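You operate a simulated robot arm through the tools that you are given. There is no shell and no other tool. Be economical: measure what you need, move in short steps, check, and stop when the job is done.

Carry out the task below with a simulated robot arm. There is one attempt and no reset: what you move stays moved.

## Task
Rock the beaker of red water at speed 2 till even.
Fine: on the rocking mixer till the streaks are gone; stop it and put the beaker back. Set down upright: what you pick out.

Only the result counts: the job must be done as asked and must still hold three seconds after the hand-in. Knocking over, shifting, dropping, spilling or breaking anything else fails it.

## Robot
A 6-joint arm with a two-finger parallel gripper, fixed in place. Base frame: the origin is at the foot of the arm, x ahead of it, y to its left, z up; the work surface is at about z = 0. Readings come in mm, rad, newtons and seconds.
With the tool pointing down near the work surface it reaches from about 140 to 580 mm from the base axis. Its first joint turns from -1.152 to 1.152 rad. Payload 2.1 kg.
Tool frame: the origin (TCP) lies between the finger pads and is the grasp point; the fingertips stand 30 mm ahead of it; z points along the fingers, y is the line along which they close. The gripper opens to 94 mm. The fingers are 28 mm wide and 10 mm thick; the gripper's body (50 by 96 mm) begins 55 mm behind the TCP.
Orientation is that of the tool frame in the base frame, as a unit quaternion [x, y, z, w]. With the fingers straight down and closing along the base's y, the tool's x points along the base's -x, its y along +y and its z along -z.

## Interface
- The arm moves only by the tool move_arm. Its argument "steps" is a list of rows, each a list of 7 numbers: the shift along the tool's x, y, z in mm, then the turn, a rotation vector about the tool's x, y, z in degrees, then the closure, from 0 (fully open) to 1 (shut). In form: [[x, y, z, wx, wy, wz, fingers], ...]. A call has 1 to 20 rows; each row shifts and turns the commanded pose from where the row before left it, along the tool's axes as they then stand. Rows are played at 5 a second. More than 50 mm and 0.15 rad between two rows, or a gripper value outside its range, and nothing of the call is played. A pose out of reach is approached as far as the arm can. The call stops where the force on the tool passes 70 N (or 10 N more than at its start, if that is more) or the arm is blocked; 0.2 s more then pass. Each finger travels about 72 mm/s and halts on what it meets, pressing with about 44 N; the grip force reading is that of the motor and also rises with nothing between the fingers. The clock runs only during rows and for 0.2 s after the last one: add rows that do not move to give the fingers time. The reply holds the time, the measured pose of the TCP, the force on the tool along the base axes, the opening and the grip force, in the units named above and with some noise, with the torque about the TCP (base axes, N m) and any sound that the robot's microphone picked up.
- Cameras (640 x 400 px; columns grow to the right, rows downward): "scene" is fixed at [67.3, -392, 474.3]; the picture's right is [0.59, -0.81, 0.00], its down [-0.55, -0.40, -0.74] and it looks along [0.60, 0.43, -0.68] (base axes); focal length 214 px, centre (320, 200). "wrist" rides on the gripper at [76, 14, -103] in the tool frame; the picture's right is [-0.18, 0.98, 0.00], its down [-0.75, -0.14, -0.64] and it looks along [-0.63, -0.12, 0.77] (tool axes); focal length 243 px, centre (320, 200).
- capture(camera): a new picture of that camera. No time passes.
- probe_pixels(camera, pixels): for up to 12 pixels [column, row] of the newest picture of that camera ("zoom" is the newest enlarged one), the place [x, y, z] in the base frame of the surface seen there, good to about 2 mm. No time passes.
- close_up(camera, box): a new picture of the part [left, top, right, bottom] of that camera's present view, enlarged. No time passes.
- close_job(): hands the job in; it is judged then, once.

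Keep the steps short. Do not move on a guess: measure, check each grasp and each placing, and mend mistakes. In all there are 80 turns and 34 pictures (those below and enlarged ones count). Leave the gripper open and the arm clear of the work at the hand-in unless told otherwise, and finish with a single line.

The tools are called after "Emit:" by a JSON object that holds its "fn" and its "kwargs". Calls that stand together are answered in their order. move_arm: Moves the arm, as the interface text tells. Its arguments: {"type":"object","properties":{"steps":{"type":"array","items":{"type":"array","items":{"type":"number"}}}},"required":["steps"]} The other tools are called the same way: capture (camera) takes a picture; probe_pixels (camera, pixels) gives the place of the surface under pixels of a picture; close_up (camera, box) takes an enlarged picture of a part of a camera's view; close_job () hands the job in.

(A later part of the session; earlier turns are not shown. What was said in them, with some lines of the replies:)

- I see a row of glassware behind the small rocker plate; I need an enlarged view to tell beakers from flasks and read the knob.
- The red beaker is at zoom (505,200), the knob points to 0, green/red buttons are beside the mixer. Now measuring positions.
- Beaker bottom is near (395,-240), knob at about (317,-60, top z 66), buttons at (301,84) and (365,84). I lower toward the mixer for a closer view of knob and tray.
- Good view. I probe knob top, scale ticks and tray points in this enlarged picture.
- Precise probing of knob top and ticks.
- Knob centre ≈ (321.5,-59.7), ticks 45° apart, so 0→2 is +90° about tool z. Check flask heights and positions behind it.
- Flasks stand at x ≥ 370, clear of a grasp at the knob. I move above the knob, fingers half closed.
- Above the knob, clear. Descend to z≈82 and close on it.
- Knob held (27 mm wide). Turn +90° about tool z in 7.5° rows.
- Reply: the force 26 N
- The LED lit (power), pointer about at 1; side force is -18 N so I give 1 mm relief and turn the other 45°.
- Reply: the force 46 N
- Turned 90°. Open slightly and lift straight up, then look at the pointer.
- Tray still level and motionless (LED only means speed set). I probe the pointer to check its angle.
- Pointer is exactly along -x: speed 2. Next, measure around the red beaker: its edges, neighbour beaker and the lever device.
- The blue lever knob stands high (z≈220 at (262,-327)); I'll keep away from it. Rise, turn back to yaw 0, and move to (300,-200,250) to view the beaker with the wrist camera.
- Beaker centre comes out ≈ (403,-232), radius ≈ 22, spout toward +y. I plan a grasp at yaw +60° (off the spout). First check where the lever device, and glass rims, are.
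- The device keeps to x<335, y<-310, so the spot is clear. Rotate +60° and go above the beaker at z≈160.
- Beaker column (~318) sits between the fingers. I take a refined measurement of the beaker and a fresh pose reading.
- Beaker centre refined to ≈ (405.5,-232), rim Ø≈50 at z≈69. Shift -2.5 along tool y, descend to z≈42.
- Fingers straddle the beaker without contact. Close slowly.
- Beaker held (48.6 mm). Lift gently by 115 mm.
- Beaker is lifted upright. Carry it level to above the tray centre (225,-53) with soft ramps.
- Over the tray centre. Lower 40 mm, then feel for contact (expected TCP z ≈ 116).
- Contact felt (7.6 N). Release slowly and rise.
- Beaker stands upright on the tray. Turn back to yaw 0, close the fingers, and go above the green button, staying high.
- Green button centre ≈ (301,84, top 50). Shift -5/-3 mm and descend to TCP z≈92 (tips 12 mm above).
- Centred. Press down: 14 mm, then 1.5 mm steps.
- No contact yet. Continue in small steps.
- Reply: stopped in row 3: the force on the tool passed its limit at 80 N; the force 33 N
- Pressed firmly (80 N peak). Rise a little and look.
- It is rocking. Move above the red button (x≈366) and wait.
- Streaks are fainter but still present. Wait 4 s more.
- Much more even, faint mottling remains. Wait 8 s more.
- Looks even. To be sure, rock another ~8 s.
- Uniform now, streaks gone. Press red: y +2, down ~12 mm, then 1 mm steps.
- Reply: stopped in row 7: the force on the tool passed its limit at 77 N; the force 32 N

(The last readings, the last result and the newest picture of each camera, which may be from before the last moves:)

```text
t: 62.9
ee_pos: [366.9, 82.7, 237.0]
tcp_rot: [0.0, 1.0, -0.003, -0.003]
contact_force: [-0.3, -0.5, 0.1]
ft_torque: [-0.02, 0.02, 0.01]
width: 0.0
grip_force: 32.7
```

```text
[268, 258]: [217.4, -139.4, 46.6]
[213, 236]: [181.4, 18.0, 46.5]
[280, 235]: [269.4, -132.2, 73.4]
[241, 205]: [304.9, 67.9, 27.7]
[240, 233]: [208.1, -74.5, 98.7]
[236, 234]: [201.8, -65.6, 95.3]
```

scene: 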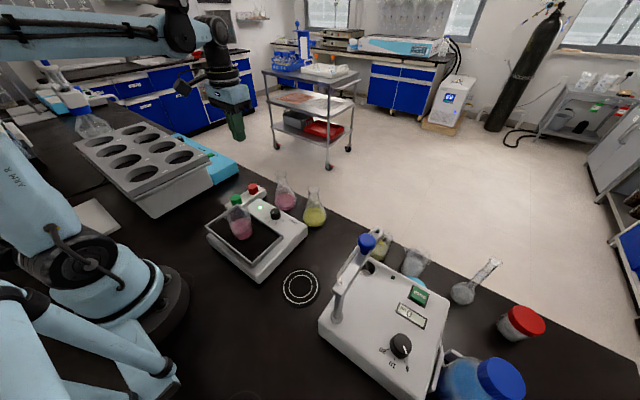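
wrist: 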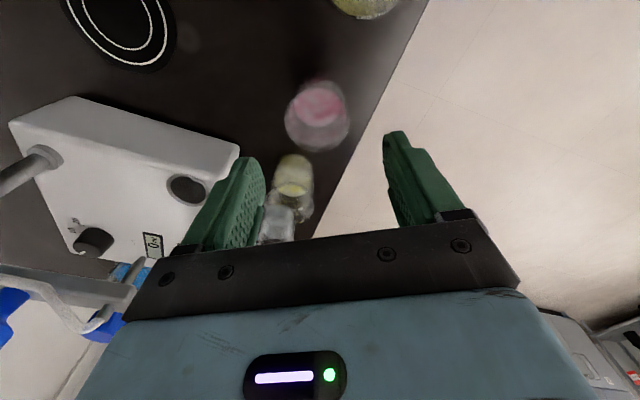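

Red pressed. Check from this picture that the tray is level (stopped) and find the beaker's location.

Emit:
{"fn": "probe_pixels", "kwargs": {"camera": "scene", "pixels": [[230, 222], [222, 230], [262, 252], [272, 240], [255, 250], [264, 230], [231, 230], [251, 228], [243, 240], [247, 236], [235, 215], [251, 215]]}}

Emit:
{"fn": "move_arm", "kwargs": {"steps": [[26, -25, 0, 0, 0, 0, 0.8], [26, -25, 0, 0, 0, 0, 0.5], [26, -25, 0, 0, 0, 0, 0.2], [26, -25, 0, 0, 0, 0, 0.2], [26, -25, -5, 0, 0, 0, 0.2], [0, 0, 0, 0, 0, 0, 0.2]]}}

Emit:
{"fn": "capture", "kwargs": {"camera": "wrist"}}

```text
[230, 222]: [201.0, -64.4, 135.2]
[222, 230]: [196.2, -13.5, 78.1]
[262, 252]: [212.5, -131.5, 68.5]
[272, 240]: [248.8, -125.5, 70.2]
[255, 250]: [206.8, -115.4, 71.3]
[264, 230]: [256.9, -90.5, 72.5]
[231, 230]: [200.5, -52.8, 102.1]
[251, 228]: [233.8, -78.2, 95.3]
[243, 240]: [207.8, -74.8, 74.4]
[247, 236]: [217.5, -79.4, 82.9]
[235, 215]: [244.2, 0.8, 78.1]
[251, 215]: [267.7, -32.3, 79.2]
```

```text
t: 64.2
ee_pos: [234.7, -41.2, 242.9]
tcp_rot: [0.0, 1.0, -0.003, -0.002]
contact_force: [-0.1, 0.6, 0.0]
ft_torque: [-0.02, 0.01, -0.02]
width: 75.1
grip_force: 0.1
```

```text
3 pictures are left
```

wrist: 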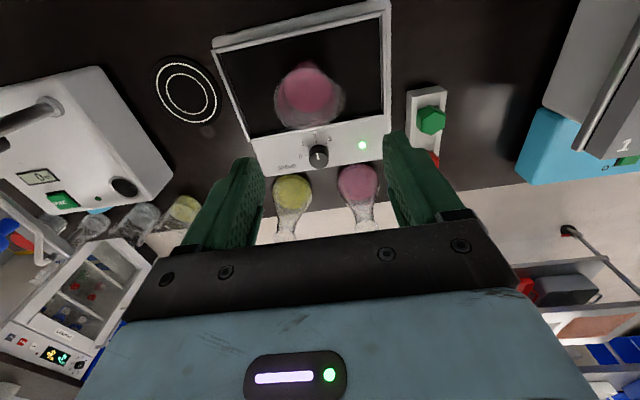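

At that instant the tray was tilted (68–78 mm) – maybe stopped mid-swing or still moving. Probe the new picture for comparison.

Emit:
{"fn": "probe_pixels", "kwargs": {"camera": "wrist", "pixels": [[240, 60], [260, 120], [370, 40], [372, 95], [340, 50], [306, 68], [285, 80], [332, 80], [280, 100], [342, 100], [310, 127], [350, 80]]}}

```text
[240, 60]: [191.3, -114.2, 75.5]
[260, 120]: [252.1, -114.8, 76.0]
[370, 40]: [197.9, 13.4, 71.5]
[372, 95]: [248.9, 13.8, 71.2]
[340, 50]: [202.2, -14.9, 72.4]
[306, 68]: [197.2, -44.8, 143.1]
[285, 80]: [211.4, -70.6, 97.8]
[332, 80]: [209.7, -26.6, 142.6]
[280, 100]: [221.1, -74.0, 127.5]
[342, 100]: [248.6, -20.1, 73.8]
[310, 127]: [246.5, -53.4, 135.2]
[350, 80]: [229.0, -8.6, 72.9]
```

The tray tilt now has the opposite sign, so it is still swinging or coasting down. I'll press red again, this time holding it.

Emit:
{"fn": "move_arm", "kwargs": {"steps": [[-26, 25, 0, 0, 0, 0, 0.6], [-26, 25, 0, 0, 0, 0, 1], [-26, 25, 0, 0, 0, 0, 1], [-26, 25, 0, 0, 0, 0, 1], [-26, 25, 0, 0, 0, 0, 1], [0, 0, 40, 0, 0, 0, 1], [0, 0, 40, 0, 0, 0, 1], [0, 0, 40, 0, 0, 0, 1], [0, 0, 30, 0, 0, 0, 1], [0, 0, 0, 0, 0, 0, 1]]}}

```text
t: 66.5
ee_pos: [362.7, 83.6, 92.4]
tcp_rot: [0.001, 1.0, -0.003, -0.002]
contact_force: [0.8, -0.1, -0.3]
ft_torque: [-0.04, 0.0, -0.01]
width: 0.0
grip_force: 32.9
```

Emit:
{"fn": "move_arm", "kwargs": {"steps": [[-2, 0, 6, 0, 0, 0, 1], [0, 0, 4, 0, 0, 0, 1], [0, 0, 1, 0, 0, 0, 1], [0, 0, 1, 0, 0, 0, 1], [0, 0, 1, 0, 0, 0, 1], [0, 0, 1, 0, 0, 0, 1], [0, 0, 1, 0, 0, 0, 1], [0, 0, 1, 0, 0, 0, 1], [0, 0, 1, 0, 0, 0, 1]]}}

Emit:
{"fn": "move_arm", "kwargs": {"steps": [[0, 0, 0, 0, 0, 0, 1], [0, 0, 0, 0, 0, 0, 1], [0, 0, 0, 0, 0, 0, 1]]}}

```text
t: 68.2
ee_pos: [365.7, 83.5, 77.7]
tcp_rot: [0.0, 1.0, -0.002, -0.004]
contact_force: [-0.7, -0.3, 30.3]
ft_torque: [0.01, -0.07, 0.03]
width: 0.0
grip_force: 32.9
stopped in row 8: the force on the tool passed its limit at 76 N (the readings are from after the stop); the commanded pose is now the measured one
```

```text
t: 69.0
ee_pos: [366.9, 83.4, 77.0]
tcp_rot: [0.0, 1.0, -0.003, -0.004]
contact_force: [-1.1, -0.1, 50.3]
ft_torque: [0.01, -0.17, 0.0]
width: 0.0
grip_force: 33.0
```

Pressed and held at 50 N. Rise, return to the viewing pose over the tray and wait, then look.

Emit:
{"fn": "move_arm", "kwargs": {"steps": [[0, 0, -5, 0, 0, 0, 1], [0, 0, -40, 0, 0, 0, 1], [0, 0, -40, 0, 0, 0, 1], [0, 0, -40, 0, 0, 0, 1], [0, 0, -40, 0, 0, 0, 1], [26, -25, 0, 0, 0, 0, 0.8], [26, -25, 0, 0, 0, 0, 0.5], [26, -25, 0, 0, 0, 0, 0.2], [26, -25, 0, 0, 0, 0, 0.2], [26, -25, 0, 0, 0, 0, 0.2], [0, 0, 0, 0, 0, 0, 0.2], [0, 0, 0, 0, 0, 0, 0.2], [0, 0, 0, 0, 0, 0, 0.2], [0, 0, 0, 0, 0, 0, 0.2], [0, 0, 0, 0, 0, 0, 0.2], [0, 0, 0, 0, 0, 0, 0.2]]}}

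Emit:
{"fn": "close_up", "kwargs": {"camera": "wrist", "box": [200, 0, 400, 150]}}

Emit:
{"fn": "probe_pixels", "kwargs": {"camera": "zoom", "pixels": [[128, 192], [192, 352], [544, 128], [550, 304], [448, 160], [200, 200], [460, 300]]}}

```text
t: 72.5
ee_pos: [235.9, -40.6, 243.3]
tcp_rot: [0.0, 1.0, -0.002, -0.004]
contact_force: [0.4, -0.8, 0.3]
ft_torque: [-0.02, 0.02, -0.01]
width: 75.1
grip_force: 0.0
```

```text
2.67 times, centred on (300, 75) of wrist
```

zoom: 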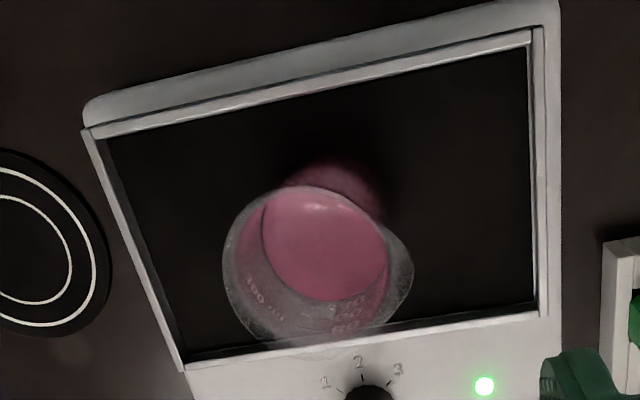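

```text
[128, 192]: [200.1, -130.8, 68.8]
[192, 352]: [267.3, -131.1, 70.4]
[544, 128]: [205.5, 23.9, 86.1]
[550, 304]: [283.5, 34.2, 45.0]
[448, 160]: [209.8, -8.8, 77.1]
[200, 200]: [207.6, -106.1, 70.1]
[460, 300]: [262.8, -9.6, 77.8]
```

The tray is tilted (69→77.5). I need to know if it moves: let ~0.8 s pass and look again from the same pose.

Emit:
{"fn": "move_arm", "kwargs": {"steps": [[0, 0, 0, 0, 0, 0, 0.2], [0, 0, 0, 0, 0, 0, 0.2], [0, 0, 0, 0, 0, 0, 0.2]]}}

Emit:
{"fn": "close_up", "kwargs": {"camera": "wrist", "box": [200, 0, 400, 150]}}

Emit:
{"fn": "probe_pixels", "kwargs": {"camera": "zoom", "pixels": [[128, 192], [192, 352], [448, 160], [200, 200], [460, 300], [265, 235], [385, 245], [315, 195], [320, 297], [233, 270], [280, 195], [330, 337]]}}

```text
t: 73.2
ee_pos: [235.9, -39.6, 243.7]
tcp_rot: [0.0, 1.0, -0.002, -0.004]
contact_force: [1.2, -0.2, 0.3]
ft_torque: [-0.02, -0.02, -0.02]
width: 75.3
grip_force: 0.1
```

```text
2.67 times, centred on (300, 75) of wrist
```

zoom: 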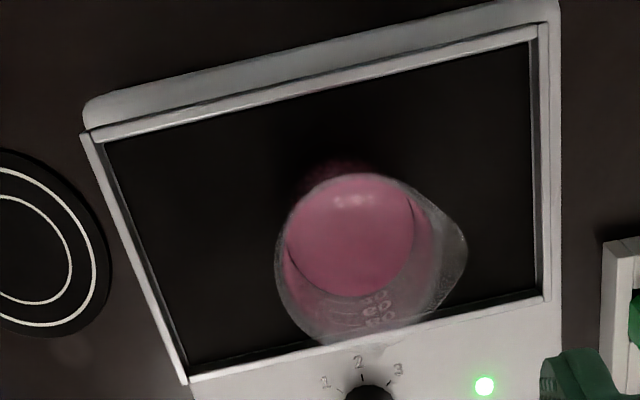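

```text
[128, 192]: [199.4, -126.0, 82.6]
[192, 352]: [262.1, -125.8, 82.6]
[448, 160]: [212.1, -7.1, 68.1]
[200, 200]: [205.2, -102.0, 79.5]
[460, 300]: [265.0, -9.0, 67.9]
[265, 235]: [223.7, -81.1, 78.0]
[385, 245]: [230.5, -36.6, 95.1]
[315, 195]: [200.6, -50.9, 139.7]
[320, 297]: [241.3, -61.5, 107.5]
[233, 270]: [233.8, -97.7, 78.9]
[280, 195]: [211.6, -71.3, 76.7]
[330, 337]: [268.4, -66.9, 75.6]
```

Still rocking, so red did not stop it. Before the fallback (knob to 0), I test whether a probe of the old picture reflects live state after some time passes.

Emit:
{"fn": "move_arm", "kwargs": {"steps": [[0, 0, 0, 0, 0, 0, 0.2], [0, 0, 0, 0, 0, 0, 0.2], [0, 0, 0, 0, 0, 0, 0.2]]}}

Emit:
{"fn": "probe_pixels", "kwargs": {"camera": "zoom", "pixels": [[128, 192], [192, 352], [448, 160], [460, 300], [365, 390], [345, 386], [484, 386]]}}

```text
t: 74.0
ee_pos: [236.2, -39.9, 243.5]
tcp_rot: [0.0, 1.0, -0.003, -0.003]
contact_force: [0.1, 0.8, -0.3]
ft_torque: [0.01, -0.01, 0.01]
width: 75.4
grip_force: 0.1
```

```text
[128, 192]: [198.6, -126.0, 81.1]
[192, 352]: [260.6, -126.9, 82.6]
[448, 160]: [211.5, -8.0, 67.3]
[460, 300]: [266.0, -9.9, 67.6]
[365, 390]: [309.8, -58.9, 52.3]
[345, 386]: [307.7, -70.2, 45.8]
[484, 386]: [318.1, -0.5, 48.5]
```

Pictures aren't live. Fallback: turn the knob back to 0. Go above the knob at z≈240, then rotate to yaw 135° so the camera stays clear of the beaker during the turn back.

Emit:
{"fn": "move_arm", "kwargs": {"steps": [[-43, -9.9, 0, 0, 0, 0, 0.5], [-43, -9.8, 0, 0, 0, 0, 0.5], [0, 0, 0, 0, 0, 7.5, 0.5], [0, 0, 0, 0, 0, 7.5, 0.5], [0, 0, 0, 0, 0, 7.5, 0.5], [0, 0, 0, 0, 0, 7.5, 0.5], [0, 0, 0, 0, 0, 7.5, 0.5], [0, 0, 0, 0, 0, 7.5, 0.5], [0, 0, 0, 0, 0, 7.5, 0.5], [0, 0, 0, 0, 0, 7.5, 0.5], [0, 0, 0, 0, 0, 7.5, 0.5], [0, 0, 0, 0, 0, 7.5, 0.5], [0, 0, 0, 0, 0, 7.5, 0.5], [0, 0, 0, 0, 0, 7.5, 0.5], [0, 0, 0, 0, 0, 7.5, 0.5], [0, 0, 0, 0, 0, 7.5, 0.5], [0, 0, 0, 0, 0, 7.5, 0.5], [0, 0, 0, 0, 0, 7.5, 0.5], [0, 0, 0, 0, 0, 7.5, 0.5], [0, 0, 0, 0, 0, 7.5, 0.5]]}}

Emit:
{"fn": "move_arm", "kwargs": {"steps": [[0, 0, 0, 0, 0, 0, 0.5]]}}

```text
t: 78.2
ee_pos: [323.3, -61.2, 242.5]
tcp_rot: [0.925, 0.381, -0.005, 0.001]
contact_force: [0.1, 0.3, 0.7]
ft_torque: [0.02, -0.02, 0.01]
width: 46.9
grip_force: 0.0
```

```text
t: 78.7
ee_pos: [322.3, -60.9, 242.8]
tcp_rot: [0.924, 0.382, -0.004, 0.001]
contact_force: [-0.4, 0.2, 0.3]
ft_torque: [0.0, 0.02, 0.0]
width: 47.0
grip_force: 0.1
```

At yaw 135° over the knob. Descend to z≈82 in two stages and close.

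Emit:
{"fn": "move_arm", "kwargs": {"steps": [[0, 0, 40, 0, 0, 0, 0.5], [0, 0, 40, 0, 0, 0, 0.5], [0, 0, 40, 0, 0, 0, 0.5], [0, 0, 20, 0, 0, 0, 0.5], [0, 0, 12, 0, 0, 0, 0.5], [0, 0, 8, 0, 0, 0, 0.5], [0, 0, 0, 0, 0, 0, 0.62], [0, 0, 0, 0, 0, 0, 0.72], [0, 0, 0, 0, 0, 0, 0.78], [0, 0, 0, 0, 0, 0, 0.78]]}}

```text
t: 80.8
ee_pos: [320.3, -61.0, 83.7]
tcp_rot: [0.924, 0.383, -0.005, 0.0]
contact_force: [-3.7, 4.0, -12.4]
ft_torque: [0.13, 0.14, 0.04]
width: 26.4
grip_force: 45.0
```

Knob held. Turn back -90°.

Emit:
{"fn": "move_arm", "kwargs": {"steps": [[0, 0, 0, 0, 0, -7.5, 0.78], [0, 0, 0, 0, 0, -7.5, 0.78], [0, 0, 0, 0, 0, -7.5, 0.78], [0, 0, 0, 0, 0, -7.5, 0.78], [0, 0, 0, 0, 0, -7.5, 0.78], [0, 0, 0, 0, 0, -7.5, 0.78], [0, 0, 0, 0, 0, -7.5, 0.78], [0, 0, 0, 0, 0, -7.5, 0.78], [0, 0, 0, 0, 0, -7.5, 0.78], [0, 0, 0, 0, 0, -7.5, 0.78], [0, 0, 0, 0, 0, -7.5, 0.78], [0, 0, 0, 0, 0, -7.5, 0.78], [0, 0, 0, 0, 0, 0, 0.78]]}}

Emit:
{"fn": "move_arm", "kwargs": {"steps": [[0, 0, 0, 0, 0, 0, 0.62], [0, 0, 0, 0, 0, 0, 0.55], [0, 0, -20, 0, 0, 0, 0.55], [0, 0, -40, 0, 0, 0, 0.55], [0, 0, -40, 0, 0, 0, 0.55], [0, 0, -40, 0, 0, 0, 0.55], [0, 0, -20, 0, 0, 0, 0.55], [0, 0, 0, 0, 0, 0, 0.55]]}}

```text
t: 83.7
ee_pos: [323.3, -61.9, 83.2]
tcp_rot: [0.382, 0.924, -0.003, -0.001]
contact_force: [18.6, -3.9, -35.6]
ft_torque: [-0.02, -0.43, -0.11]
width: 26.3
grip_force: 45.4
```

```text
t: 85.5
ee_pos: [322.1, -58.3, 244.5]
tcp_rot: [0.383, 0.924, -0.003, -0.003]
contact_force: [1.1, -0.5, -0.5]
ft_torque: [-0.01, -0.03, 0.0]
width: 42.4
grip_force: 0.1
```

Released and raised. Move above the beaker at yaw 60°, wait several seconds, then use the last picture to check the tray, LED and beaker position.

Emit:
{"fn": "move_arm", "kwargs": {"steps": [[0, 0, 0, 0, 0, 7.5, 0.3], [0, 0, 0, 0, 0, 7.5, 0.2], [17.9, -27, 0, 0, 0, 0, 0.2], [17.9, -27, 0, 0, 0, 0, 0.2], [17.9, -27, 0, 0, 0, 0, 0.2], [0, 0, 10, 0, 0, 0, 0.2], [0, 0, 0, 0, 0, 0, 0.2], [0, 0, 0, 0, 0, 0, 0.2], [0, 0, 0, 0, 0, 0, 0.2], [0, 0, 0, 0, 0, 0, 0.2], [0, 0, 0, 0, 0, 0, 0.2], [0, 0, 0, 0, 0, 0, 0.2], [0, 0, 0, 0, 0, 0, 0.2], [0, 0, 0, 0, 0, 0, 0.2], [0, 0, 0, 0, 0, 0, 0.2], [0, 0, 0, 0, 0, 0, 0.2]]}}

Emit:
{"fn": "capture", "kwargs": {"camera": "wrist"}}

```text
t: 88.8
ee_pos: [225.1, -51.4, 233.4]
tcp_rot: [0.5, 0.866, -0.004, -0.002]
contact_force: [1.1, 0.3, 1.6]
ft_torque: [0.0, 0.04, 0.0]
width: 75.0
grip_force: 0.0
```

```text
0 pictures are left
```

wrist: 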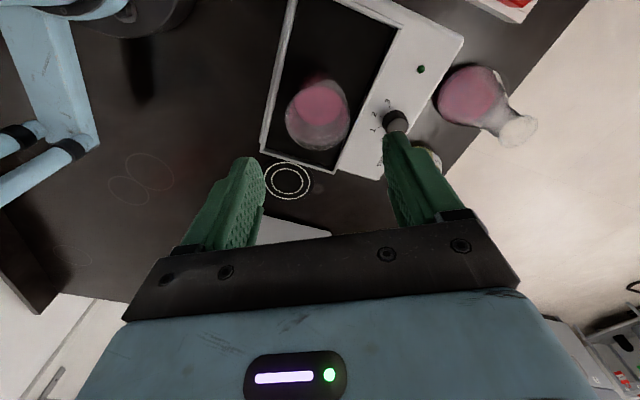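

LED is off. Probe tray level and the beaker in this picture.

Emit:
{"fn": "probe_pixels", "kwargs": {"camera": "wrist", "pixels": [[300, 30], [370, 30], [275, 140], [335, 155], [350, 100], [280, 130], [298, 100], [338, 100], [318, 100], [318, 82], [316, 148], [312, 118]]}}

Emit:
{"fn": "probe_pixels", "kwargs": {"camera": "wrist", "pixels": [[288, 110], [290, 105], [347, 110], [348, 115], [288, 118], [300, 92], [337, 88], [345, 98], [343, 105], [294, 100], [330, 145], [305, 145]]}}

```text
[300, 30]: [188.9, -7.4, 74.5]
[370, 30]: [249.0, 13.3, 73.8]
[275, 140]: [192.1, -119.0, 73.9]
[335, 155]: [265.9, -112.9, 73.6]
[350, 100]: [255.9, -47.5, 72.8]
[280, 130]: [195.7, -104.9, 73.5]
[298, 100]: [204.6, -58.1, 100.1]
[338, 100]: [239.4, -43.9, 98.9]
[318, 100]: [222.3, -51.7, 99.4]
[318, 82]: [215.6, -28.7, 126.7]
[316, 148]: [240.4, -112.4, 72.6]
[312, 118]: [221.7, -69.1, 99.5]
```

```text
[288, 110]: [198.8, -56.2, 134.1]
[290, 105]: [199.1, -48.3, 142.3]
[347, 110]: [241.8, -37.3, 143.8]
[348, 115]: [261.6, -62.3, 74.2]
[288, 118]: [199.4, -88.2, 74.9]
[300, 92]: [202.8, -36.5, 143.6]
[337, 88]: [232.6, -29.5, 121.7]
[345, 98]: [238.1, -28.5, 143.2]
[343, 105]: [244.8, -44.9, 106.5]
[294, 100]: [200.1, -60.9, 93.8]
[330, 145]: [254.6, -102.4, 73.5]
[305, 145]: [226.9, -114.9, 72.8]
```

Tray level (≈73.7 everywhere), LED off: it has stopped. Beaker centre ≈ (223,-52), upright. Descend to z≈117 and close slowly.

Emit:
{"fn": "move_arm", "kwargs": {"steps": [[0, -1.5, 20, 0, 0, 0, 0.2], [0, 0, 30, 0, 0, 0, 0.2], [0, 0, 30, 0, 0, 0, 0.2], [0, 0, 20, 0, 0, 0, 0.2], [0, 0, 16, 0, 0, 0, 0.2], [0, 0, 0, 0, 0, 0, 0.2]]}}

Emit:
{"fn": "move_arm", "kwargs": {"steps": [[0, 0, 0, 0, 0, 0, 0.3], [0, 0, 0, 0, 0, 0, 0.38], [0, 0, 0, 0, 0, 0, 0.44], [0, 0, 0, 0, 0, 0, 0.5], [0, 0, 0, 0, 0, 0, 0.56], [0, 0, 0, 0, 0, 0, 0.6], [0, 0, 0, 0, 0, 0, 0.6]]}}

```text
t: 90.2
ee_pos: [224.4, -56.0, 117.9]
tcp_rot: [0.5, 0.866, -0.004, -0.002]
contact_force: [0.2, -0.8, 0.7]
ft_torque: [0.02, 0.0, -0.02]
width: 75.0
grip_force: 0.1
```

```text
t: 91.8
ee_pos: [224.3, -55.9, 118.1]
tcp_rot: [0.5, 0.866, -0.004, -0.002]
contact_force: [1.0, 1.3, 0.3]
ft_torque: [0.06, -0.03, 0.0]
width: 50.2
grip_force: 44.4
```

Gripped (50 mm). Lift 45 mm gently.

Emit:
{"fn": "move_arm", "kwargs": {"steps": [[0, 0, -3, 0, 0, 0, 0.6], [0, 0, -7, 0, 0, 0, 0.6], [0, 0, -10, 0, 0, 0, 0.6], [0, 0, -12, 0, 0, 0, 0.6], [0, 0, -8, 0, 0, 0, 0.6], [0, 0, -5, 0, 0, 0, 0.6], [0, 0, 0, 0, 0, 0, 0.6], [0, 0, 0, 0, 0, 0, 0.6]]}}

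```text
t: 93.7
ee_pos: [224.6, -56.9, 162.8]
tcp_rot: [0.5, 0.866, -0.004, -0.002]
contact_force: [-0.2, 0.6, -0.2]
ft_torque: [0.01, 0.0, 0.0]
width: 49.9
grip_force: 44.0
```

Still held at 49.9 mm. Carry back to above its original spot.

Emit:
{"fn": "move_arm", "kwargs": {"steps": [[-6.1, 1.7, 0, 0, 0, 0, 0.6], [-12.2, 3.3, 0, 0, 0, 0, 0.6], [-18.4, 5, 0, 0, 0, 0, 0.6], [-24.5, 6.7, 0, 0, 0, 0, 0.6], [-24.5, 6.7, 0, 0, 0, 0, 0.6], [-24.5, 6.7, 0, 0, 0, 0, 0.6], [-24.5, 6.7, 0, 0, 0, 0, 0.6], [-24.5, 6.7, 0, 0, 0, 0, 0.6], [-24.5, 6.7, 0, 0, 0, 0, 0.6], [-24.5, 6.7, 0, 0, 0, 0, 0.6], [-18.4, 5, 0, 0, 0, 0, 0.6], [-12.2, 3.3, 0, 0, 0, 0, 0.6], [-6.1, 1.7, 0, 0, 0, 0, 0.6], [0, 0, 0, 0, 0, 0, 0.6], [0, 0, 0, 0, 0, 0, 0.6]]}}

Emit:
{"fn": "move_arm", "kwargs": {"steps": [[0, 0, 0, 0, 0, 0, 0.6]]}}

```text
t: 96.8
ee_pos: [404.7, -234.8, 163.2]
tcp_rot: [0.5, 0.866, -0.004, -0.002]
contact_force: [-0.1, 0.6, -1.5]
ft_torque: [0.01, -0.01, -0.03]
width: 49.2
grip_force: 43.7
```

```text
t: 97.2
ee_pos: [405.5, -235.1, 162.9]
tcp_rot: [0.5, 0.866, -0.004, -0.003]
contact_force: [0.1, 0.2, -0.4]
ft_torque: [-0.01, 0.04, -0.01]
width: 49.4
grip_force: 44.2
```

In position. Lower to z≈49, then feel for the bench (expected ≈ 44).

Emit:
{"fn": "move_arm", "kwargs": {"steps": [[0, 0, 5, 0, 0, 0, 0.6], [0, 0, 10, 0, 0, 0, 0.6], [0, 0, 16, 0, 0, 0, 0.6], [0, 0, 18, 0, 0, 0, 0.6], [0, 0, 18, 0, 0, 0, 0.6], [0, 0, 18, 0, 0, 0, 0.6], [0, 0, 14, 0, 0, 0, 0.6], [0, 0, 9, 0, 0, 0, 0.6], [0, 0, 6, 0, 0, 0, 0.6], [0, 0, 0, 0, 0, 0, 0.6]]}}

Emit:
{"fn": "move_arm", "kwargs": {"steps": [[0, 0, 1.5, 0, 0, 0, 0.6], [0, 0, 1.5, 0, 0, 0, 0.6]]}}

Emit:
{"fn": "move_arm", "kwargs": {"steps": [[0, 0, 1, 0, 0, 0, 0.6]]}}

```text
t: 99.5
ee_pos: [403.8, -234.4, 47.3]
tcp_rot: [0.5, 0.866, -0.004, -0.001]
contact_force: [-0.4, -0.3, -0.8]
ft_torque: [-0.01, 0.01, 0.0]
width: 48.9
grip_force: 44.0
```

```text
t: 100.0
ee_pos: [404.1, -234.2, 45.0]
tcp_rot: [0.501, 0.866, -0.005, -0.001]
contact_force: [-1.4, -1.0, 15.7]
ft_torque: [0.1, -0.17, 0.0]
width: 48.9
grip_force: 44.1
```

```text
t: 100.5
ee_pos: [403.7, -235.7, 45.0]
tcp_rot: [0.501, 0.865, -0.005, -0.003]
contact_force: [-6.8, 2.2, 42.0]
ft_torque: [0.28, -0.04, 0.03]
width: 49.2
grip_force: 44.0
```

On the bench (42 N). Ease up 1.5 mm, release slowly, and lift straight away.

Emit:
{"fn": "move_arm", "kwargs": {"steps": [[0, 0, -1, 0, 0, 0, 0.6], [0, 0, -0.4, 0, 0, 0, 0.6], [0, 0, 0, 0, 0, 0, 0.5], [0, 0, 0, 0, 0, 0, 0.42], [0, 0, 0, 0, 0, 0, 0.32], [0, 0, 0, 0, 0, 0, 0.2], [0, 0, 0, 0, 0, 0, 0.2], [0, 0, -10, 0, 0, 0, 0.2], [0, 0, -25, 0, 0, 0, 0.2], [0, 0, -40, 0, 0, 0, 0.2], [0, 0, -45, 0, 0, 0, 0.2], [0, 0, -45, 0, 0, 0, 0.2], [0, 0, -45, 0, 0, 0, 0], [0, 0, 0, 0, 0, 0, 0]]}}

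```text
t: 103.5
ee_pos: [403.5, -231.7, 255.7]
tcp_rot: [0.5, 0.866, -0.004, -0.002]
contact_force: [0.0, 0.5, 0.3]
ft_torque: [0.0, 0.0, 0.0]
width: 94.0
grip_force: 0.1
```

The hand came up free with no force on it, so the beaker should be standing on its spot. The mixer had stopped when last checked, and the arm is clear. Handing in.

Emit:
{"fn": "close_job", "kwargs": {}}

```text
The job is handed in.
```

The red-water beaker was rocked at speed 2 until the streaks were gone and set back at its original spot, but with no pictures left I judged the final set-down by force and pose readings only; the red button didn't stop the mixer, so I stopped it by turning the knob to 0.
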